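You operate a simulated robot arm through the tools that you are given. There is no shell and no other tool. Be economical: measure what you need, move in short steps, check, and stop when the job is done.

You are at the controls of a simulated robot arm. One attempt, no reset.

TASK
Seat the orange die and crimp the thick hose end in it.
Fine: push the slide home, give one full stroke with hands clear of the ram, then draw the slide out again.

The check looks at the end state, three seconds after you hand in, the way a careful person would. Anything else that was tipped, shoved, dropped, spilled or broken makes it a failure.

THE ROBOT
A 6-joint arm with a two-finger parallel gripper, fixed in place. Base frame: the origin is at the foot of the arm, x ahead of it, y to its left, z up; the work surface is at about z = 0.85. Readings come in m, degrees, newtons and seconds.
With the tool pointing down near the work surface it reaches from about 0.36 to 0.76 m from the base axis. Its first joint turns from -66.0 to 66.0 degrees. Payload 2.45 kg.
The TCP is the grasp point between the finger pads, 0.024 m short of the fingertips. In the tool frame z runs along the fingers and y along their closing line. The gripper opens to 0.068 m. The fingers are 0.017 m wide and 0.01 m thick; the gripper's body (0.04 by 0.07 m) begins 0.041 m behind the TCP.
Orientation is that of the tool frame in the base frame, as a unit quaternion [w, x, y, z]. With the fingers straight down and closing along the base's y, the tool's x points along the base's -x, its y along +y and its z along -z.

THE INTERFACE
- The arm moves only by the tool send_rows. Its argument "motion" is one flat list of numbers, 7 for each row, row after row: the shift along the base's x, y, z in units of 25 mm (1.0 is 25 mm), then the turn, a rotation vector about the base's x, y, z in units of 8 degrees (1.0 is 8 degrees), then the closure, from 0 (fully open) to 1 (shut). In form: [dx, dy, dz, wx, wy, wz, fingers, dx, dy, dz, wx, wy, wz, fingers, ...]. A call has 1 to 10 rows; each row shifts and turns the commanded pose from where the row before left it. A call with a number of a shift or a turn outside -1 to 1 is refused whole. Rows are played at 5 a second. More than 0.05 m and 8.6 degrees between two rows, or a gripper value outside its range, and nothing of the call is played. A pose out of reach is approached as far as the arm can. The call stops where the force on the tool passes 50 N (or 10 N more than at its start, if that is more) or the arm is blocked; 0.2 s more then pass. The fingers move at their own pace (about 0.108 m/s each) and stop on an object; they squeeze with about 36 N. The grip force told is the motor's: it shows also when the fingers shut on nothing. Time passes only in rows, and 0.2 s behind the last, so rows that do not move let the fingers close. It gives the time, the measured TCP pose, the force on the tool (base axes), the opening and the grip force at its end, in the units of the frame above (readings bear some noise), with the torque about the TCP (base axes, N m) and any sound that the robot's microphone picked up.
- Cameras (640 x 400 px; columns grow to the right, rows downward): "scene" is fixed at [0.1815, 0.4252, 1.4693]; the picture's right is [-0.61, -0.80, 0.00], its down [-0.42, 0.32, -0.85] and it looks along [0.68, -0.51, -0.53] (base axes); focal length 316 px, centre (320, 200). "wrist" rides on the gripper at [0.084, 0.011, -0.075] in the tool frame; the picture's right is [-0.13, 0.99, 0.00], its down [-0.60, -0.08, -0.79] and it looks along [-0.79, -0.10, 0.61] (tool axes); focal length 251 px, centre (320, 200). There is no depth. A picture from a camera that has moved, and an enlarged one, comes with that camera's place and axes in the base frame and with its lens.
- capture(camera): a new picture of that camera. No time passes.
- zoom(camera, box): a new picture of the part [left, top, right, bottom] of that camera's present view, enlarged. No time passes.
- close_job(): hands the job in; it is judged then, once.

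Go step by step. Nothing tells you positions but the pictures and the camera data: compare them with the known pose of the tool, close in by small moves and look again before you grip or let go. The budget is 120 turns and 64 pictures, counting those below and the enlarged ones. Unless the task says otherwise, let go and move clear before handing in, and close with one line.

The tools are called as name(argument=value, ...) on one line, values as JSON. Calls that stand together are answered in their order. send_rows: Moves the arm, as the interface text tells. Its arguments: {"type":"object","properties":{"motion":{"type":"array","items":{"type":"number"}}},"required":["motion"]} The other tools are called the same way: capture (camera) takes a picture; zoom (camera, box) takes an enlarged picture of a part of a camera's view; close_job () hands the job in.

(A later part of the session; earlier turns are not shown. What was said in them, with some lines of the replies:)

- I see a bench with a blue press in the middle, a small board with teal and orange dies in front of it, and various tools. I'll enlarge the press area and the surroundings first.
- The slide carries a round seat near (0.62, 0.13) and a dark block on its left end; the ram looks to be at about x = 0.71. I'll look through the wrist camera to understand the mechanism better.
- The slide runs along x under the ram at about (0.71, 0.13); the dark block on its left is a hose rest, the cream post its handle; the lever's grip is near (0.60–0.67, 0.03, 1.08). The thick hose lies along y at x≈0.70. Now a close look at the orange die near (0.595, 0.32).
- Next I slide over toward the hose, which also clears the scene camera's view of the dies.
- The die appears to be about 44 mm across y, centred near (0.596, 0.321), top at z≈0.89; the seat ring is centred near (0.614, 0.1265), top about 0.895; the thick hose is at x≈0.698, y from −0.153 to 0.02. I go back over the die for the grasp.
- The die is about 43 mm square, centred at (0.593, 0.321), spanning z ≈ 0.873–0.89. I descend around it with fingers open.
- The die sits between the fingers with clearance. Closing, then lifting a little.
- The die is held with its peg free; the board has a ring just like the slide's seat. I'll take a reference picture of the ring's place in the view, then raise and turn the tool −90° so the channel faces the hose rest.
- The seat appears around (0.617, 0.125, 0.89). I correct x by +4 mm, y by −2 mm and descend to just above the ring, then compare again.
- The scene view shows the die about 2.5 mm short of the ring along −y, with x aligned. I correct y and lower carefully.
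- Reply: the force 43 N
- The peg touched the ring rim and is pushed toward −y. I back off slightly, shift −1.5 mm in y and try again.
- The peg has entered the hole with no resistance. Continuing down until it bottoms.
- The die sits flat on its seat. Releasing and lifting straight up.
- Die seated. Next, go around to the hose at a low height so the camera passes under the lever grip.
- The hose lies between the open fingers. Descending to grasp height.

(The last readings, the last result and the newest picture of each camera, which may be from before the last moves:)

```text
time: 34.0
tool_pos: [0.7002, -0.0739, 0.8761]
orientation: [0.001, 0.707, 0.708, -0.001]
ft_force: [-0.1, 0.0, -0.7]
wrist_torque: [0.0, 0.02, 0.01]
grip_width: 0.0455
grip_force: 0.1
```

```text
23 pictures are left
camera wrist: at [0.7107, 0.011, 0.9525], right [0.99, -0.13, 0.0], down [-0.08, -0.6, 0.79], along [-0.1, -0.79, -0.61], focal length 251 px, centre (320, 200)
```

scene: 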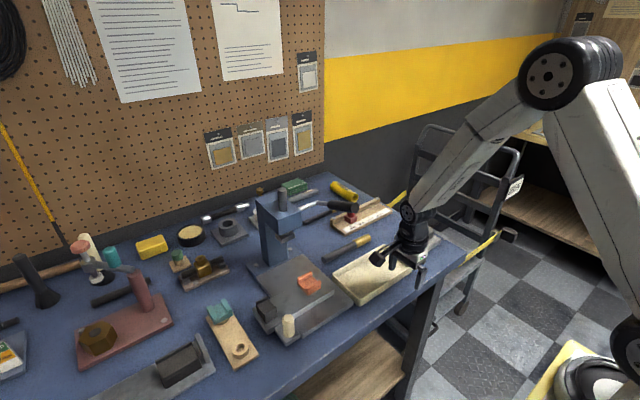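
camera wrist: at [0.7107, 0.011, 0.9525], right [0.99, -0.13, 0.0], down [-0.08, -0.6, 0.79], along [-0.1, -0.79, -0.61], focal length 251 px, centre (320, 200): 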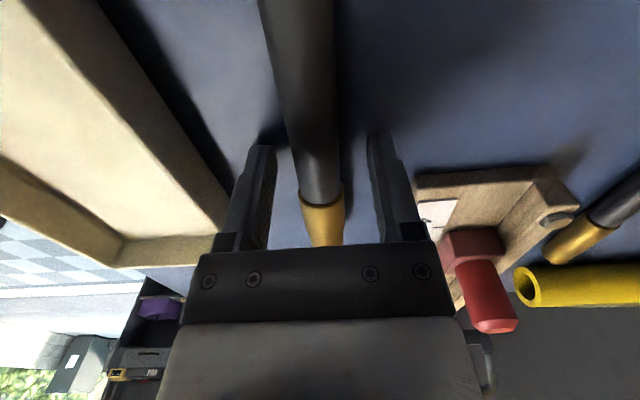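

send_rows(motion=[0, 0, 0, 0, 0, 0, 1, 0, 0, 0, 0, 0, 0, 1, 0, 0, 0, 0, 0, 0, 1])

send_rows(motion=[0, 0, 0.5, 0, 0, 0, 1, 0, 0, 0.5, 0, 0, 0, 1, 0, 0, 0.6, 0, 0, 0, 1, 0, 0, 0, 0, 0, 0, 1])

capture(camera="wrist")

zoom(camera="scene", box=[290, 170, 430, 290])

```text
time: 34.8
tool_pos: [0.6992, -0.0741, 0.8767]
orientation: [0.0, 0.707, 0.707, -0.001]
ft_force: [-0.6, -0.8, -0.1]
wrist_torque: [-0.04, 0.02, -0.02]
grip_width: 0.0214
grip_force: 35.9
```

```text
time: 35.8
tool_pos: [0.6981, -0.0747, 0.9172]
orientation: [0.0, 0.707, 0.707, -0.002]
ft_force: [-0.8, -0.7, -0.4]
wrist_torque: [0.01, 0.01, -0.01]
grip_width: 0.0211
grip_force: 35.7
```

```text
22 pictures are left
camera wrist: at [0.7101, 0.0106, 0.9924], right [0.99, -0.13, 0.0], down [-0.08, -0.6, 0.79], along [-0.1, -0.79, -0.61], focal length 251 px, centre (320, 200)
```

wrist: 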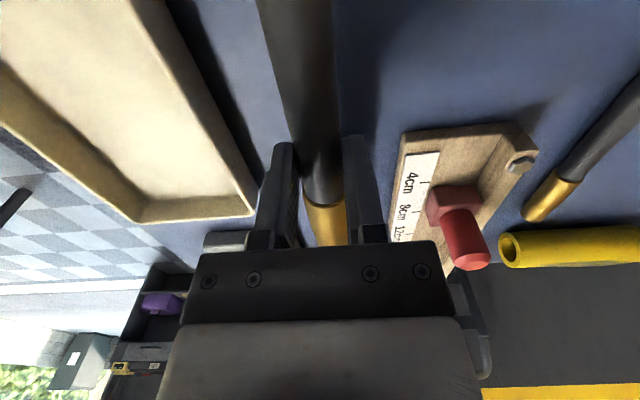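

```text
3.33 times, centred on (360, 230) of scene
camera zoom: at [0.1815, 0.4252, 1.4693], right [-0.61, -0.8, 0.0], down [-0.42, 0.32, -0.85], along [0.68, -0.51, -0.53], focal length 1052 px, centre (187, 100)
```

zoom: 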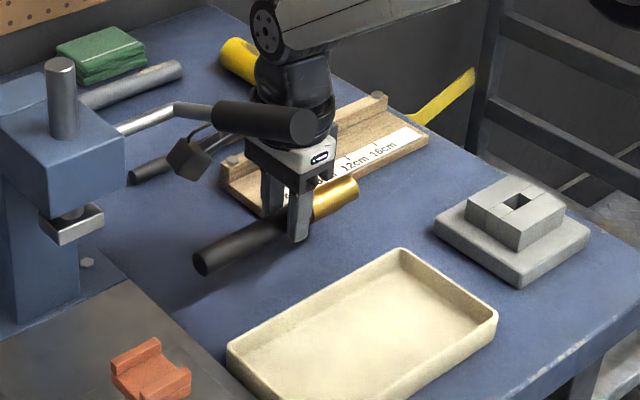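

Hose held level. I back out along −x, raise, and carry it across toward the slide.

send_rows(motion=[-1, 0, 0.2, 0, 0, 0, 1, -1, 0, 0.2, 0, 0, 0, 1, -1, 0, 0, 0, 0, 0, 1, -1, 0, 0, 0, 0, 0, 1, -1, 0, 0, 0, 0, 0, 1, -1, 0, 0, 0, 0, 0, 1, -1, 0, 0.4, 0, 0, 0, 1, -1, 0, 0.8, 0, 0, 0, 1, 0, 1, 0.8, 0, 0, 0, 1, 0, 1, 0.4, 0, 0, 0, 1])

send_rows(motion=[0, 1, 0, 0, 0, 0, 1, 0, 1, 0, 0, 0, 0, 1, 0, 1, 0, 0, 0, 0, 1, 0, 1, 0, 0, 0, 0, 1, 0, 1, 0, 0, 0, 0, 1, 0, 1, 0, 0, 0, 0, 1, 0, 1, 0, 0, 0, 0, 1, 0, 0.88, 0, 0, 0, 0, 1, 0, 0, 0, 0, 0, 0, 1])

zoom(camera="wrist", box=[200, 0, 440, 250])

```text
time: 38.0
tool_pos: [0.4976, -0.0239, 0.9871]
orientation: [0.0, 0.706, 0.708, -0.002]
ft_force: [0.0, 0.6, -1.4]
wrist_torque: [-0.02, 0.0, 0.0]
grip_width: 0.0213
grip_force: 36.2
```

```text
time: 40.0
tool_pos: [0.4985, 0.1727, 0.9886]
orientation: [0.002, 0.707, 0.707, -0.001]
ft_force: [1.5, -0.4, -0.2]
wrist_torque: [-0.01, -0.02, -0.01]
grip_width: 0.0213
grip_force: 36.4
```

```text
1.60 times, centred on (320, 125) of wrist
camera zoom: at [0.5104, 0.2575, 1.0628], right [0.99, -0.13, 0.0], down [-0.08, -0.6, 0.79], along [-0.1, -0.79, -0.61], focal length 402 px, centre (320, 320)
```

zoom: 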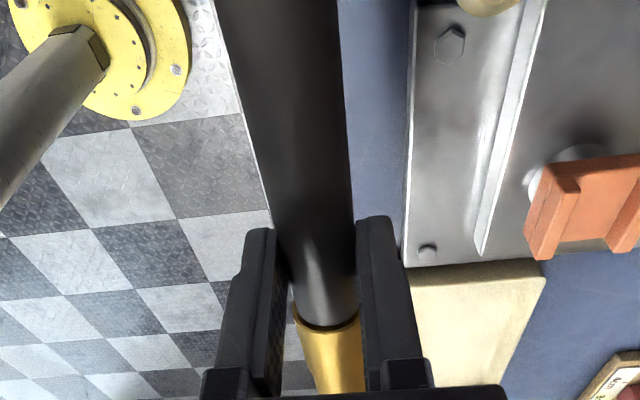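

send_rows(motion=[1, 0, 0, 0, 0, 0, 1, 1, 0, 0, 0, 0, 0, 1, 1, 0, 0, 0, 0, 0, 1, 1, 0, 0, 0, 0, 0, 1, 0.75, 0, -0.4, 0, 0, 0, 1, 0, 0, -0.4, 0, 0, 0, 1, 0, 0, 0, 0, 0, 0, 1])

zoom(camera="scene", box=[240, 230, 350, 340])

zoom(camera="wrist", box=[200, 0, 440, 250])

```text
time: 41.6
tool_pos: [0.6173, 0.173, 0.9674]
orientation: [0.0, 0.707, 0.707, -0.001]
ft_force: [0.3, -1.2, -1.2]
wrist_torque: [0.0, -0.01, -0.02]
grip_width: 0.0211
grip_force: 36.1
```

```text
3.64 times, centred on (295, 285) of scene
camera zoom: at [0.1815, 0.4252, 1.4693], right [-0.61, -0.8, 0.0], down [-0.42, 0.32, -0.85], along [0.68, -0.51, -0.53], focal length 1148 px, centre (411, -109)
```

zoom: 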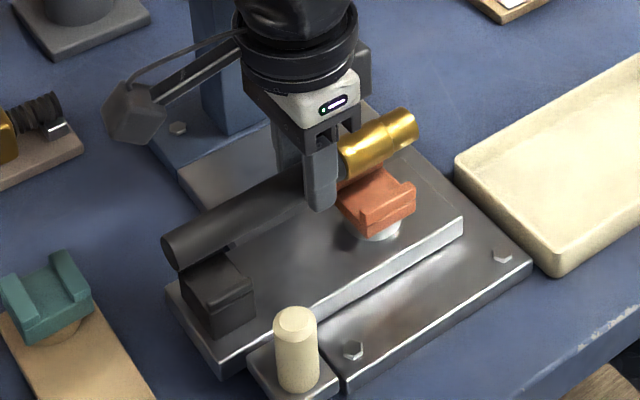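

```text
1.60 times, centred on (320, 125) of wrist
camera zoom: at [0.6297, 0.258, 1.0418], right [0.99, -0.13, 0.0], down [-0.08, -0.6, 0.79], along [-0.1, -0.79, -0.61], focal length 402 px, centre (320, 320)
```

zoom: 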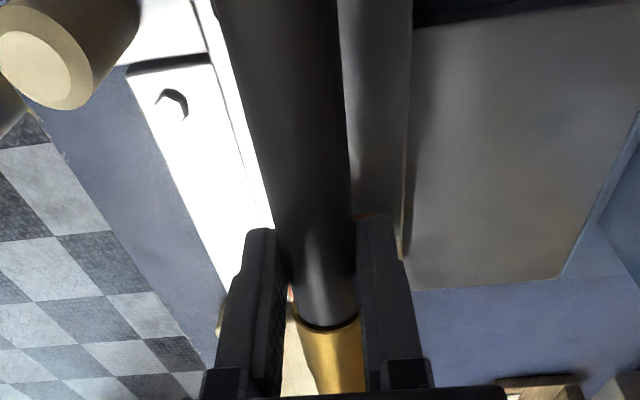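

The hose is right above the die and rest. Lowering in small steps.

send_rows(motion=[0, 0, -0.6, 0, 0, 0, 1, 0, 0, -0.4, 0, 0, 0, 1, 0, 0, -0.2, 0, 0, 0, 1, 0, 0, 0, 0, 0, 0, 1])

zoom(camera="scene", box=[250, 245, 340, 325])

```text
time: 42.6
tool_pos: [0.6179, 0.1738, 0.9374]
orientation: [-0.001, 0.707, 0.707, 0.0]
ft_force: [0.0, -1.0, 3.2]
wrist_torque: [0.3, -0.02, 0.03]
grip_width: 0.0212
grip_force: 35.8
```

```text
5.00 times, centred on (295, 285) of scene
camera zoom: at [0.1814, 0.4251, 1.4693], right [-0.61, -0.8, 0.0], down [-0.42, 0.32, -0.85], along [0.68, -0.51, -0.53], focal length 1579 px, centre (445, -225)
```

zoom: 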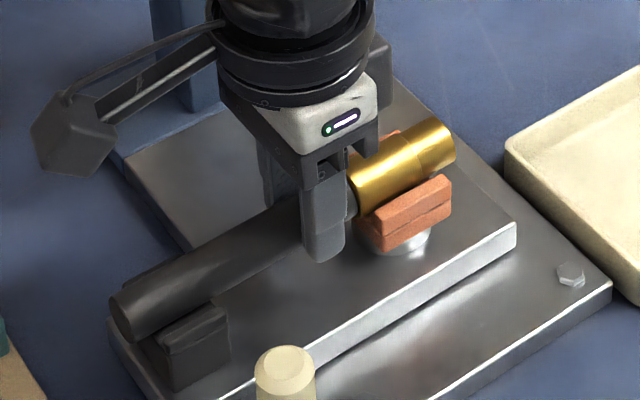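

send_rows(motion=[0, 0, -0.1, 0, 0, 0, 1, 0, 0, 0, 0, 0, 0, 1])

zoom(camera="wrist", box=[200, 0, 440, 250])

```text
time: 43.2
tool_pos: [0.6181, 0.1723, 0.9371]
orientation: [0.002, 0.707, 0.707, 0.002]
ft_force: [1.1, -4.6, 22.7]
wrist_torque: [0.34, 0.0, -0.03]
grip_width: 0.0212
grip_force: 36.0
```

```text
1.60 times, centred on (320, 125) of wrist
camera zoom: at [0.6305, 0.2576, 1.0121], right [0.99, -0.13, 0.0], down [-0.08, -0.6, 0.79], along [-0.1, -0.79, -0.61], focal length 402 px, centre (320, 320)
```

zoom: 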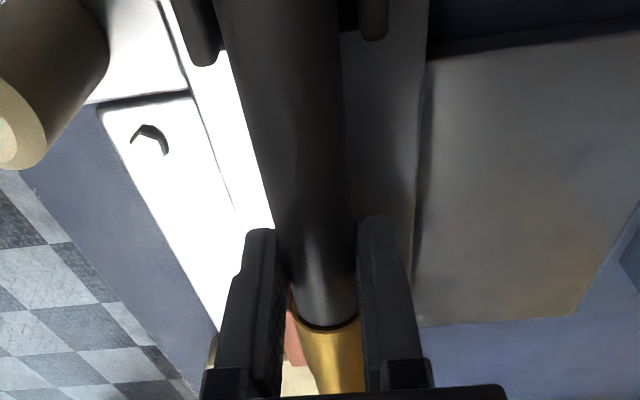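

Both ends now bear on the supports evenly and the hose is between the rest's ridges. I ease off, open, and look.

send_rows(motion=[0, 0, 0.08, 0, 0, 0, 1, 0, 0, 0, 0, 0, 0, 0.55, 0, 0, 0, 0, 0, 0, 0.55, 0, 0, 0.8, 0, 0, 0, 0.55, 0, 0, 1, 0, 0, 0, 0.5, 0, 0, 1, 0, 0, 0, 0.4, -1, 0, 0, 0, 0, 0, 0.4, -1, 0, 0, 0, 0, 0, 0.4, -1, 0, 0, 0, 0, 0, 0.4, -1, 0, 0, 0, 0, 0, 0.4])

zoom(camera="scene", box=[250, 245, 340, 325])

capture(camera="wrist")

```text
time: 45.4
tool_pos: [0.5178, 0.1738, 1.007]
orientation: [-0.001, 0.707, 0.707, -0.001]
ft_force: [0.5, 0.9, -0.2]
wrist_torque: [0.0, -0.01, 0.01]
grip_width: 0.0407
grip_force: 0.0
```

```text
5.00 times, centred on (295, 285) of scene
camera zoom: at [0.1815, 0.4251, 1.4693], right [-0.61, -0.8, 0.0], down [-0.42, 0.32, -0.85], along [0.68, -0.51, -0.53], focal length 1579 px, centre (445, -225)
```

zoom: 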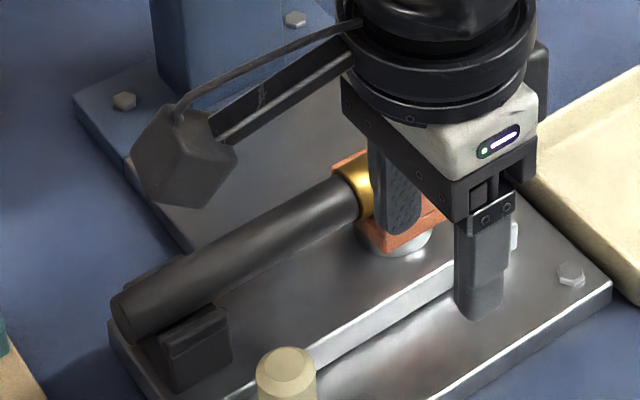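

```text
14 pictures are left
camera wrist: at [0.5296, 0.258, 1.0817], right [0.99, -0.13, 0.0], down [-0.08, -0.6, 0.79], along [-0.1, -0.79, -0.61], focal length 251 px, centre (320, 200)
```

wrist: 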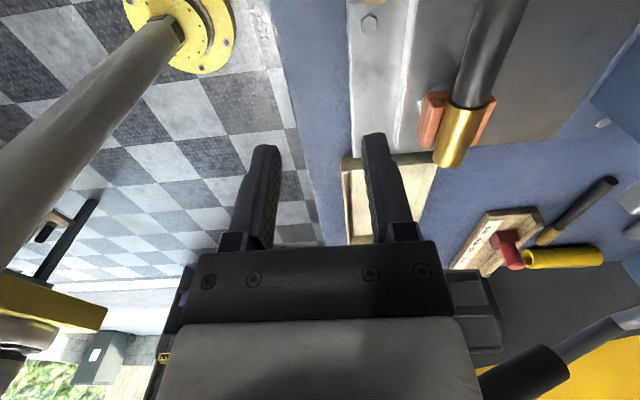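

Hose is lying in the orange die and the rest. Next I go over the cream post (the slide's handle) and check its alignment before gripping it.

send_rows(motion=[0, 1, 0, 0, 0, 0, 0.33, 0, 1, 0, 0, 0, 0, 0.33, 0.7, 0.1, 0, 0, 0, 0, 0.33, 0.7, 0, -0.4, 0, 0, 0, 0.33, 0, 0, -0.5, 0, 0, 0, 0.33, 0, 0, 0, 0, 0, 0, 0.33])

capture(camera="wrist")

```text
time: 46.8
tool_pos: [0.5522, 0.2266, 0.9832]
orientation: [0.001, 0.707, 0.707, 0.0]
ft_force: [0.0, 0.1, 0.0]
wrist_torque: [0.02, 0.0, 0.0]
grip_width: 0.0457
grip_force: 0.0
```

```text
13 pictures are left
camera wrist: at [0.5647, 0.3107, 1.0583], right [0.99, -0.13, 0.0], down [-0.08, -0.6, 0.79], along [-0.1, -0.79, -0.61], focal length 251 px, centre (320, 200)
```

wrist: 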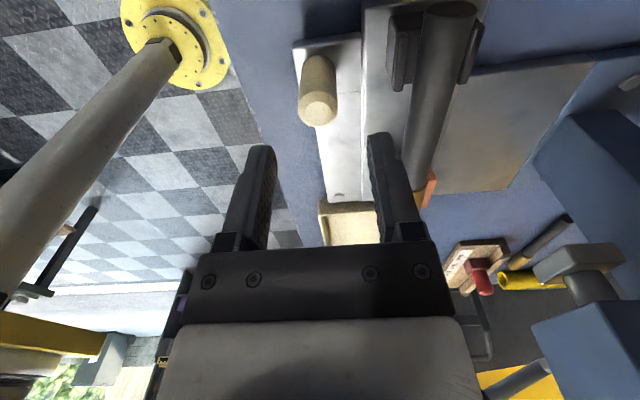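

The post is right under the TCP. Descending around it and gripping.

send_rows(motion=[0.02, 0, -1, 0, 0, 0, 0.33, 0, 0, -1, 0, 0, 0, 0.33, 0, 0, -0.9, 0, 0, 0, 0.33, 0, 0, 0, 0, 0, 0, 0.33])

send_rows(motion=[0, 0, 0, 0, 0, 0, 1, 0, 0, 0, 0, 0, 0, 1, 0, 0, 0, 0, 0, 0, 1])

zoom(camera="scene", box=[240, 180, 350, 350])

```text
time: 47.8
tool_pos: [0.5523, 0.2261, 0.911]
orientation: [0.001, 0.707, 0.707, -0.001]
ft_force: [-1.2, 0.5, 0.1]
wrist_torque: [0.01, 0.03, 0.02]
grip_width: 0.0458
grip_force: 0.1
```

```text
time: 48.6
tool_pos: [0.553, 0.2247, 0.9122]
orientation: [0.0, 0.707, 0.707, -0.001]
ft_force: [-0.9, 0.8, -3.8]
wrist_torque: [-0.09, -0.42, -0.04]
grip_width: 0.0239
grip_force: 40.0
```

```text
2.35 times, centred on (295, 265) of scene
camera zoom: at [0.1815, 0.4252, 1.4693], right [-0.61, -0.8, 0.0], down [-0.42, 0.32, -0.85], along [0.68, -0.52, -0.53], focal length 743 px, centre (379, 47)
```

zoom: 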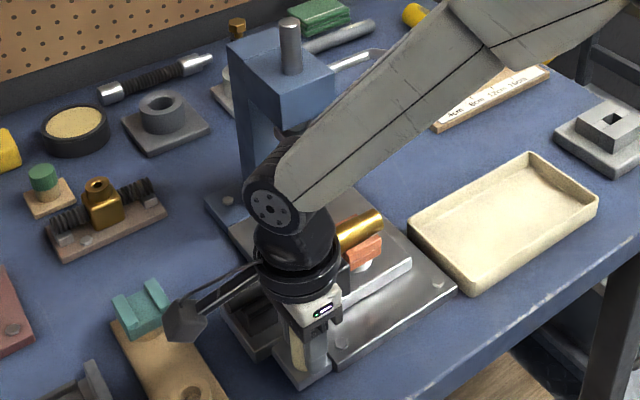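

Post gripped. Pushing the slide in along +x gently.

send_rows(motion=[0.2, 0, 0, 0, 0, 0, 1, 0.3, 0, 0, 0, 0, 0, 1, 0.4, 0, 0, 0, 0, 0, 1, 0.4, 0, 0, 0, 0, 0, 1])

```text
time: 49.6
tool_pos: [0.5852, 0.2243, 0.9114]
orientation: [0.0, 0.707, 0.707, -0.002]
ft_force: [-0.3, -16.6, -0.6]
wrist_torque: [0.7, -0.61, 0.25]
grip_width: 0.0237
grip_force: 39.9
```

send_rows(motion=[0.3, -0.04, 0, 0, 0, 0, 1, 0.4, 0, 0, 0, 0, 0, 1, 0.4, 0, 0, 0, 0, 0, 1])

zoom(camera="scene", box=[230, 180, 350, 340])

```text
time: 50.4
tool_pos: [0.6123, 0.2242, 0.9111]
orientation: [0.001, 0.707, 0.707, -0.001]
ft_force: [-0.5, -8.8, -4.6]
wrist_torque: [-1.3, -0.52, -0.31]
grip_width: 0.024
grip_force: 39.6
```

```text
2.50 times, centred on (290, 260) of scene
camera zoom: at [0.1815, 0.425, 1.4694], right [-0.61, -0.8, 0.0], down [-0.42, 0.32, -0.85], along [0.68, -0.51, -0.53], focal length 789 px, centre (395, 50)
```

zoom: 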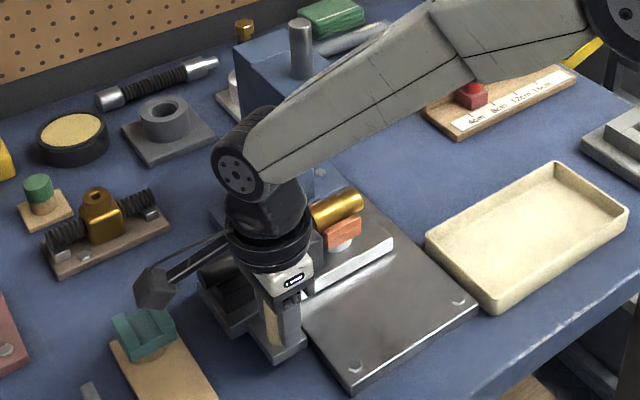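

send_rows(motion=[0.4, 0, 0, 0, 0, 0, 1, 0.4, 0, 0, 0, 0, 0, 1, 0.4, 0, 0, 0, 0, 0, 1])

send_rows(motion=[0.2, 0, 0, 0, 0, 0, 1, 0.2, 0, 0, 0, 0, 0, 1, 0, 0, 0, 0, 0, 0, 1])

```text
time: 51.2
tool_pos: [0.6422, 0.2246, 0.912]
orientation: [-0.001, 0.708, 0.707, 0.0]
ft_force: [0.2, -1.0, -10.5]
wrist_torque: [-1.09, -0.33, -0.2]
grip_width: 0.0242
grip_force: 39.8
```

```text
time: 52.0
tool_pos: [0.6486, 0.2245, 0.9108]
orientation: [-0.002, 0.706, 0.708, -0.004]
ft_force: [-35.3, -5.6, 6.6]
wrist_torque: [0.91, -0.97, 0.28]
grip_width: 0.0241
grip_force: 39.6
```

The slide has met its stop after ~96 mm of travel, so it is home. I ease off, release the post and lift away.

send_rows(motion=[-0.15, 0, 0, 0, 0, 0, 1, 0, 0, 0, 0, 0, 0, 0.36, 0, 0, 0, 0, 0, 0, 0.36, 0, 0, 0.8, 0, 0, 0, 0.36, 0, 0, 1, 0, 0, 0, 0.36, 0, 0, 1, 0, 0, 0, 0.36, -1, 0, 1, 0, 0, 0, 0.36, -1, 0, 1, 0, 0, 0, 0.36, -1, 0, 1, 0, 0, 0, 0.36, -1, 0, 1, 0, 0, 0, 0.36])

send_rows(motion=[-1, 0, 1, 0, 0, 0.9375, 0.1, -0.5, 0, 1, 0, 0, 0.9375, 0.1, 0, 0, 1, 0, 0, 0.9375, 0.1, 0, 0, 0, 0, 0, 0.9375, 0.1, 0, 0, 0, 0, 0, 0.9375, 0.1, 0, -1, 0, 0, 0, 0.9375, 0.1, 0, -1, 0, 0, 0, 0.9375, 0.1, 0, -1, 0, 0, 0, 0.9375, 0.1, 0, -1, 0, 0, 0, 0.9375, 0.1, 0, -1, 0, 0, 0, 0.9375, 0.1])

send_rows(motion=[0, -1, 0, 0, 0, 0.9375, 0.1, 0, -1, 0, 0, 0, 0.9375, 0.1, 0, -1, 0, 0, 0, 0, 0.1, 0, 0, 0, 0, 0, 0, 0.1])

capture(camera="wrist")

zoom(camera="scene", box=[230, 170, 400, 340])

```text
time: 54.2
tool_pos: [0.5463, 0.2255, 1.0821]
orientation: [0.001, 0.707, 0.707, -0.001]
ft_force: [0.2, -0.4, 0.3]
wrist_torque: [-0.01, 0.02, 0.02]
grip_width: 0.0435
grip_force: 0.1
```

```text
time: 56.4
tool_pos: [0.5117, 0.0981, 1.1564]
orientation: [0.001, 0.13, 0.992, -0.001]
ft_force: [0.4, -1.1, 0.1]
wrist_torque: [0.0, 0.0, 0.01]
grip_width: 0.0611
grip_force: 0.0
```

```text
time: 57.4
tool_pos: [0.5105, 0.024, 1.1559]
orientation: [0.001, 0.0, 1.0, 0.0]
ft_force: [-0.2, -0.1, 0.3]
wrist_torque: [-0.02, -0.02, 0.02]
grip_width: 0.0611
grip_force: 0.0
```

```text
10 pictures are left
camera wrist: at [0.4281, 0.0354, 1.2305], right [0.13, 0.99, 0.0], down [0.6, -0.08, 0.79], along [0.79, -0.1, -0.61], focal length 251 px, centre (320, 200)
```

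wrist: 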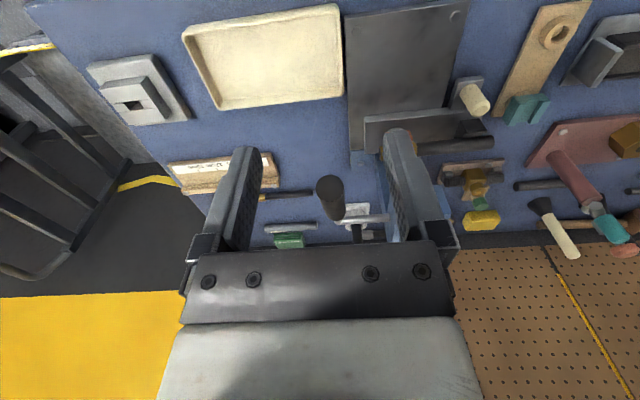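

```text
2.35 times, centred on (315, 255) of scene
camera zoom: at [0.1815, 0.4251, 1.4693], right [-0.61, -0.8, 0.0], down [-0.42, 0.32, -0.85], along [0.68, -0.52, -0.53], focal length 743 px, centre (332, 71)
```

zoom: 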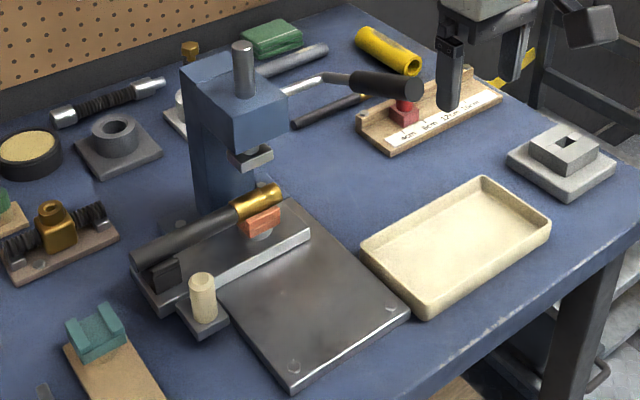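

The slide is home, with the hose under the ram. The lever grip lies between about (0.598, 0.022, 1.083) and (0.67, 0.028, 1.068); I straddle it with the fingers and grip it.

send_rows(motion=[0.9, 0, 0, 0, 0, 0, 0, 0.9, 0, 0, 0, 0, 0, 0, 0.9, 0, 0, 0, 0, 0, 0, 0.8, 0, 0, 0, 0, 0, 0, 0.8, 0, 0, 0, 0, 0, 0, 0, 0, -1, 0, 0, 0, 0, 0, 0, -1, 0, 0, 0, 0, 0, 0, -1, 0, 0, 0, 0, 0, 0, -0.5, 0, 0, 0, 0, 0, 0, 0, 0, 0, 0, 0])

zoom(camera="scene", box=[250, 150, 400, 290])

```text
time: 59.6
tool_pos: [0.6188, 0.0246, 1.0686]
orientation: [0.0, 0.0, 1.0, 0.0]
ft_force: [-0.4, 0.3, -0.4]
wrist_torque: [0.02, -0.03, -0.01]
grip_width: 0.0679
grip_force: 0.1
```

```text
2.86 times, centred on (325, 220) of scene
camera zoom: at [0.1815, 0.4252, 1.4693], right [-0.61, -0.8, 0.0], down [-0.42, 0.32, -0.85], along [0.68, -0.51, -0.53], focal length 902 px, centre (306, 143)
```

zoom: 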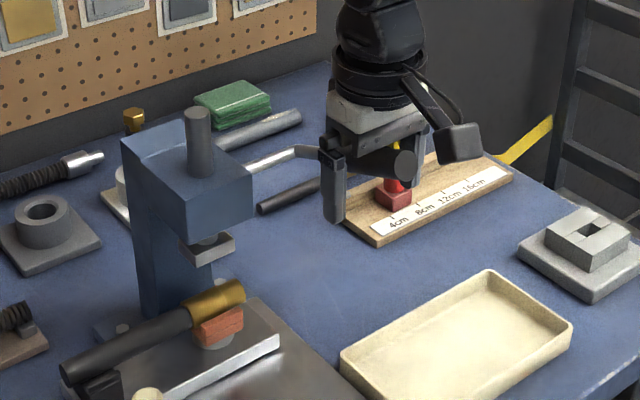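

Closing on the grip, then starting the pull along its arc about the axle near (0.719, 1.045).

send_rows(motion=[0, 0, 0, 0, 0, 0, 1, 0, 0, 0, 0, 0, 0, 1, 0, 0, 0, 0, 0, 0, 1])

send_rows(motion=[-0.09, 0, -0.57, 0, -0.4, 0, 1, -0.01, 0, -0.58, 0, -0.5, 0, 1, 0.07, 0, -0.57, 0, -0.5, 0, 1])

```text
time: 60.4
tool_pos: [0.6191, 0.0222, 1.07]
orientation: [0.001, 0.001, 1.0, -0.002]
ft_force: [0.2, -28.1, -0.7]
wrist_torque: [0.35, 0.04, -0.03]
grip_width: 0.0238
grip_force: 39.6
```

```text
time: 61.2
tool_pos: [0.6139, 0.022, 1.0258]
orientation: [0.094, 0.002, 0.996, 0.0]
ft_force: [-31.8, -29.5, 9.4]
wrist_torque: [0.42, -1.41, -0.04]
grip_width: 0.0234
grip_force: 39.9
```

send_rows(motion=[-0.1, -0.1, -0.5, 0, -0.6, 0, 1, 0.08, 0, -0.53, 0, -0.6, 0, 1])

```text
time: 61.8
tool_pos: [0.6195, 0.0232, 1.0025]
orientation: [0.186, 0.001, 0.982, 0.001]
ft_force: [-3.9, -18.9, 10.7]
wrist_torque: [0.3, -1.14, 0.03]
grip_width: 0.0237
grip_force: 39.9
```

send_rows(motion=[0.22, -0.05, -0.5, 0, -0.6, 0, 1, 0.3, 0, -0.47, 0, -0.6, 0, 1])

zoom(camera="scene", box=[230, 170, 370, 320])

```text
time: 62.4
tool_pos: [0.6267, 0.0223, 0.9872]
orientation: [0.244, 0.0, 0.97, -0.001]
ft_force: [-24.6, -0.9, 25.0]
wrist_torque: [0.01, 0.57, 0.02]
grip_width: 0.0234
grip_force: 39.5
stopped in row 2: the force on the tool passed its limit at 69 N (the readings are from after the stop); the commanded pose is now the measured one
```

```text
2.67 times, centred on (300, 245) of scene
camera zoom: at [0.1802, 0.4251, 1.4695], right [-0.61, -0.8, 0.0], down [-0.42, 0.32, -0.85], along [0.68, -0.51, -0.53], focal length 842 px, centre (373, 80)
```

zoom: 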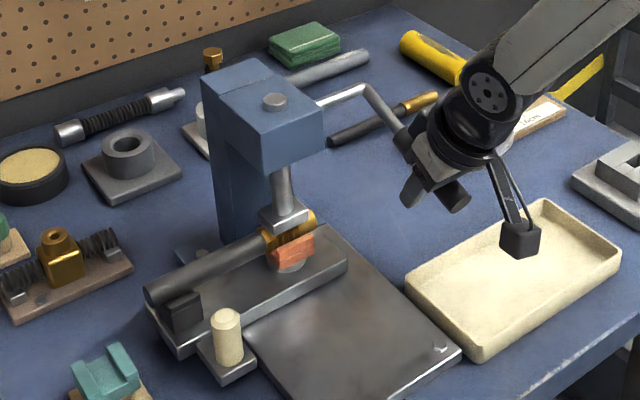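

The ram is down on the ferrule and resistance has risen. I press a bit further along the tangent to complete the stroke.

send_rows(motion=[0.04, 0, -0.12, 0, -0.1, 0, 1, 0.04, 0, -0.12, 0, -0.1, 0, 1, 0, 0, 0, 0, 0, 0, 1])

```text
time: 62.7
tool_pos: [0.6262, 0.0216, 0.9874]
orientation: [0.247, -0.001, 0.969, -0.001]
ft_force: [-23.2, 0.2, 22.3]
wrist_torque: [-0.06, 0.36, -0.05]
grip_width: 0.0232
grip_force: 39.6
stopped in row 1: the force on the tool passed its limit at 54 N (the readings are from after the stop); the commanded pose is now the measured one
```

zoom(camera="scene", box=[270, 235, 330, 285])

```text
8.00 times, centred on (300, 260) of scene
camera zoom: at [0.1803, 0.4252, 1.4695], right [-0.61, -0.8, 0.0], down [-0.42, 0.32, -0.85], along [0.68, -0.51, -0.53], focal length 2526 px, centre (480, -280)
```

zoom: 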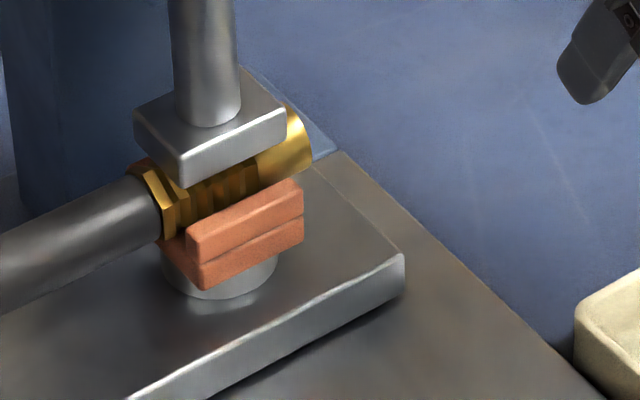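

The ferrule is visibly crimped: hex ridges formed and the ram bottomed. Now I bring the lever back up along the same arc.

send_rows(motion=[-0.14, 0, 0.31, 0, 0.45, 0, 1, -0.14, 0, 0.31, 0, 0.45, 0, 1, -0.11, 0, 0.46, 0, 0.65, 0, 1, -0.11, 0, 0.47, 0, 0.65, 0, 1, 0.02, 0, 0.58, 0, 0.5, 0, 1, 0.06, 0, 0.6, 0, 0.5, 0, 1, 0.1, 0, 0.5, 0, 0.35, 0, 1])

```text
time: 64.3
tool_pos: [0.6205, 0.0222, 1.0665]
orientation: [0.003, -0.001, 1.0, -0.001]
ft_force: [4.2, 2.8, -18.8]
wrist_torque: [-0.06, -0.06, 0.0]
grip_width: 0.0236
grip_force: 39.0
```

send_rows(motion=[0, 0, 0.12, 0, 0, 0, 1, 0, 0, 0, 0, 0, 0, 1])

zoom(camera="scene", box=[230, 150, 390, 320])

```text
time: 64.9
tool_pos: [0.6204, 0.0215, 1.0687]
orientation: [0.001, -0.001, 1.0, -0.002]
ft_force: [19.2, 4.3, -39.4]
wrist_torque: [-0.08, -0.06, 0.0]
grip_width: 0.0234
grip_force: 39.7
```

```text
2.35 times, centred on (310, 235) of scene
camera zoom: at [0.1829, 0.4253, 1.4691], right [-0.61, -0.8, 0.0], down [-0.42, 0.32, -0.85], along [0.67, -0.52, -0.53], focal length 743 px, centre (344, 118)
```

zoom: 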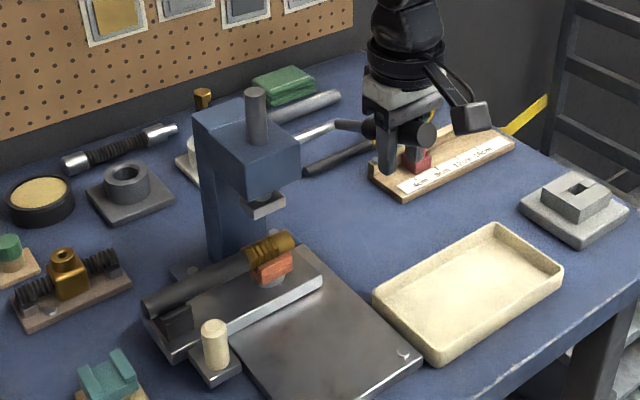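

Ram is fully up against its top stop. Ease, release, lift off and return to the post with the tool turned −90°.

send_rows(motion=[0, 0, -0.12, 0, 0, 0, 1, 0, 0, 0, 0, 0, 0, 0, 0, 0, 0, 0, 0, 0, 0, 0, 0, 1, 0, 0, 0, 0, 0, 0, 1, 0, 0, 0, 0, 0, 0, 1, 0, 0, 0, 0, 0, 0, 0.6, 0, 0, 0, 0, -1, 0, 0, 0, 0, 0, 0, -1, 0, 0, 0, 0, 0, 0, -1, 0, 0, 0, 0, 0, 0])

send_rows(motion=[-1, 0, 0, 0, 0, -0.9375, 0, -0.4, 1, 0, 0, 0, -0.9375, 0, 0, 1, 0, 0, 0, -0.9375, 0, 0, 1, 0, 0, 0, -0.9375, 0, 0, 1, 0, 0, 0, -0.9375, 0, 0, 1, 0, 0, 0, -0.9375, 0, 0, 1, 0, 0, 0, -0.9375, 0.33, 0, 1, 0, 0, 0, -0.9375, 0.33, 0, 1, 0, 0, 0, -0.9375, 0.33, 0, 0, 0, 0, 0, -0.9375, 0.33])

send_rows(motion=[0, 0, 0, 0, 0, -0.9375, 0.33, 0, 0, 0, 0, 0, -0.9375, 0.33, 0.8, 0, -0.9, 0, 0, 0, 0.33, 0.8, 0, -0.9, 0, 0, 0, 0.33, 0.8, 0, -0.9, 0, 0, 0, 0.33, 0.8, 0, -0.9, 0, 0, 0, 0.33, 0.8, 0, -0.9, 0, 0, 0, 0.33, 0.8, 0, -0.9, 0, 0, 0, 0.33, 0, 0, 0, 0, 0, 0, 0.33])

```text
time: 67.1
tool_pos: [0.5456, 0.0215, 1.1577]
orientation: [0.003, -0.002, 1.0, -0.001]
ft_force: [-0.2, 0.2, 0.2]
wrist_torque: [-0.02, 0.0, -0.01]
grip_width: 0.0683
grip_force: 0.1
```

```text
time: 69.3
tool_pos: [0.5092, 0.2215, 1.1574]
orientation: [0.001, 0.61, 0.793, -0.003]
ft_force: [-0.1, -0.3, 0.4]
wrist_torque: [0.04, -0.02, 0.02]
grip_width: 0.0455
grip_force: 0.0
```

```text
time: 71.3
tool_pos: [0.6315, 0.2213, 1.021]
orientation: [0.001, 0.707, 0.707, -0.002]
ft_force: [0.1, 0.3, 0.3]
wrist_torque: [-0.03, 0.0, 0.01]
grip_width: 0.0456
grip_force: 0.1
```

send_rows(motion=[0.66, 0.13, -0.5, 0, 0, 0, 0.33, 0, 0, -0.9, 0, 0, 0, 0.33, 0, 0, 0, 0, 0, 0, 0.33])

capture(camera="wrist")

```text
time: 72.1
tool_pos: [0.6466, 0.2251, 0.9866]
orientation: [0.001, 0.706, 0.708, -0.002]
ft_force: [0.1, 0.5, 0.1]
wrist_torque: [0.04, -0.01, -0.01]
grip_width: 0.0457
grip_force: 0.1
```

```text
4 pictures are left
camera wrist: at [0.6585, 0.3106, 1.061], right [0.99, -0.13, 0.0], down [-0.08, -0.6, 0.8], along [-0.1, -0.79, -0.6], focal length 251 px, centre (320, 200)
```

wrist: 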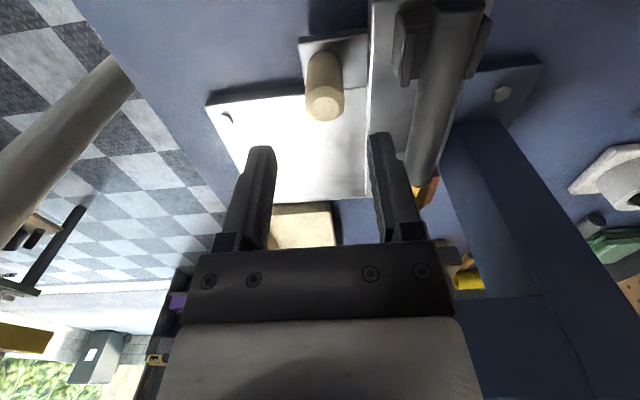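

The post is ~4 mm further in +x; correcting, then descending and gripping.

send_rows(motion=[0.15, 0, -1, 0, 0, 0, 0.33, 0, 0, -1, 0, 0, 0, 0.33, 0, 0, -1, 0, 0, 0, 0.33, 0, 0, 0, 0, 0, 0, 0.33])

send_rows(motion=[0, 0, 0, 0, 0, 0, 1, 0, 0, 0, 0, 0, 0, 1, 0, 0, 0, 0, 0, 0, 1])

send_rows(motion=[-0.2, 0, 0, 0, 0, 0, 1, -0.4, 0, 0, 0, 0, 0, 1, -0.4, 0, 0, 0, 0, 0, 1, -0.4, 0, 0, 0, 0, 0, 1])

```text
time: 73.1
tool_pos: [0.6501, 0.2256, 0.9112]
orientation: [0.001, 0.706, 0.708, -0.003]
ft_force: [0.0, -0.9, 0.2]
wrist_torque: [0.01, 0.03, 0.0]
grip_width: 0.0457
grip_force: 0.1
```

```text
time: 73.9
tool_pos: [0.6489, 0.2261, 0.9116]
orientation: [0.001, 0.707, 0.708, -0.003]
ft_force: [-9.7, -0.5, 0.6]
wrist_torque: [-0.01, -1.0, -0.07]
grip_width: 0.0238
grip_force: 39.5
```

```text
time: 74.9
tool_pos: [0.6151, 0.2257, 0.9105]
orientation: [0.0, 0.707, 0.707, -0.003]
ft_force: [1.2, -1.1, -8.4]
wrist_torque: [0.53, -1.33, 0.03]
grip_width: 0.0239
grip_force: 39.7
```

send_rows(motion=[-0.4, 0, 0, 0, 0, 0, 1, -0.4, 0, 0, 0, 0, 0, 1, -0.4, 0, 0, 0, 0, 0, 1, -0.4, 0, 0, 0, 0, 0, 1, -0.4, 0, 0, 0, 0, 0, 1, -0.3, 0, 0, 0, 0, 0, 1, 0, 0, 0, 0, 0, 0, 1])

send_rows(motion=[-0.12, 0, 0, 0, 0, 0, 1, -0.1, 0, 0, 0, 0, 0, 1, 0, 0, 0, 0, 0, 0, 1])

```text
time: 76.5
tool_pos: [0.5578, 0.2241, 0.9123]
orientation: [0.002, 0.706, 0.708, -0.002]
ft_force: [-0.3, 2.6, -11.0]
wrist_torque: [-0.11, -0.88, -0.01]
grip_width: 0.024
grip_force: 39.7
```

```text
time: 77.3
tool_pos: [0.5523, 0.2258, 0.9122]
orientation: [0.001, 0.707, 0.707, -0.004]
ft_force: [1.4, 5.6, -14.1]
wrist_torque: [0.03, -1.17, -0.06]
grip_width: 0.0243
grip_force: 39.8
```

send_rows(motion=[-0.08, 0, 0, 0, 0, 0, 1, 0, 0, 0, 0, 0, 0, 1])

```text
time: 77.9
tool_pos: [0.5512, 0.2264, 0.9126]
orientation: [0.001, 0.706, 0.708, -0.003]
ft_force: [-0.1, 4.8, -13.9]
wrist_torque: [0.39, -0.95, 0.01]
grip_width: 0.0237
grip_force: 40.3
```

The slide is back at its starting place (post at x≈0.551). Releasing, lifting straight up, backing away and taking a final look.

send_rows(motion=[0, 0, 0, 0, 0, 0, 0.36, 0, 0, 0, 0, 0, 0, 0.36, 0, 0, 0.5, 0, 0, 0, 0.36, 0, 0, 1, 0, 0, 0, 0.36, 0, 0, 1, 0, 0, 0, 0.36, 0, 0, 1, 0, 0, 0, 0.36, -1, 0, 1, 0, 0, 0, 0.3, -1, -1, 1, 0, 0, 0, 0, -1, -1, 1, 0, 0, 0, 0, 0, -1, 1, 0, 0, 0, 0])

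send_rows(motion=[0, -1, 0.5, 0, 0, 0, 0, 0, -1, 0.5, 0, 0, 0, 0, 0, -1, 0, 0, 0, 0, 0, 0, -1, 0, 0, 0, 0, 0, 0, -1, 0, 0, 0, 0, 0, 0, -1, 0, 0, 0, 0, 0, 0, -1, 0, 0, 0, 0, 0, 0, -1, 0, 0, 0, 0, 0, 0, -1, 0, 0, 0, 0, 0])

capture(camera="scene")

zoom(camera="scene", box=[240, 170, 370, 340])

```text
time: 80.1
tool_pos: [0.4762, 0.1506, 1.0991]
orientation: [0.001, 0.706, 0.708, -0.004]
ft_force: [-0.5, -0.5, -0.5]
wrist_torque: [-0.01, 0.01, 0.02]
grip_width: 0.0679
grip_force: 0.1
```

```text
time: 82.1
tool_pos: [0.4741, -0.0751, 1.1254]
orientation: [0.002, 0.706, 0.708, -0.002]
ft_force: [-0.6, 0.4, -0.9]
wrist_torque: [0.0, 0.01, 0.03]
grip_width: 0.068
grip_force: 0.1
```

```text
3 pictures are left
```

scene: 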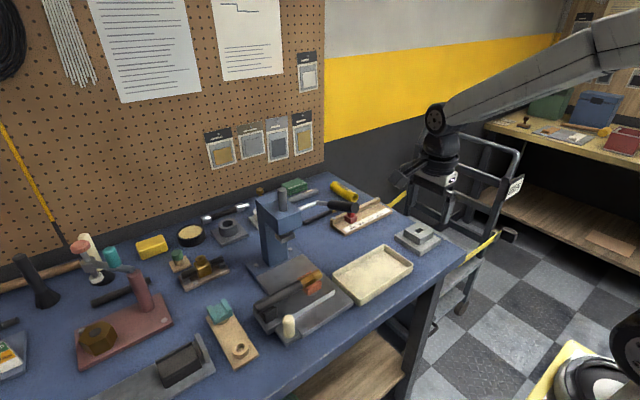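

```text
2.35 times, centred on (305, 255) of scene
camera zoom: at [0.1815, 0.4252, 1.4693], right [-0.61, -0.8, 0.0], down [-0.42, 0.32, -0.85], along [0.68, -0.51, -0.53], focal length 743 px, centre (355, 71)
```

zoom: 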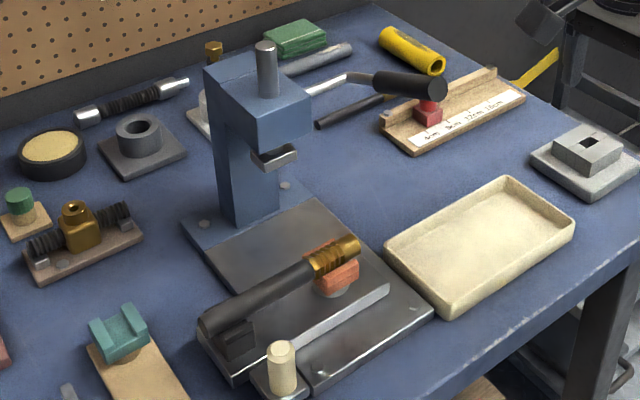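

The orange die is seated and the ferrule shows its crimp. The slide is out, the ram and lever are up, and the rest of the bench is undisturbed, so I'm handing in.

close_job()

```text
The job is handed in.
```

The orange die is seated, the thick hose end is crimped in it with one full stroke, and the slide is drawn out again with the lever back up; nothing else on the bench looks disturbed in the last picture.
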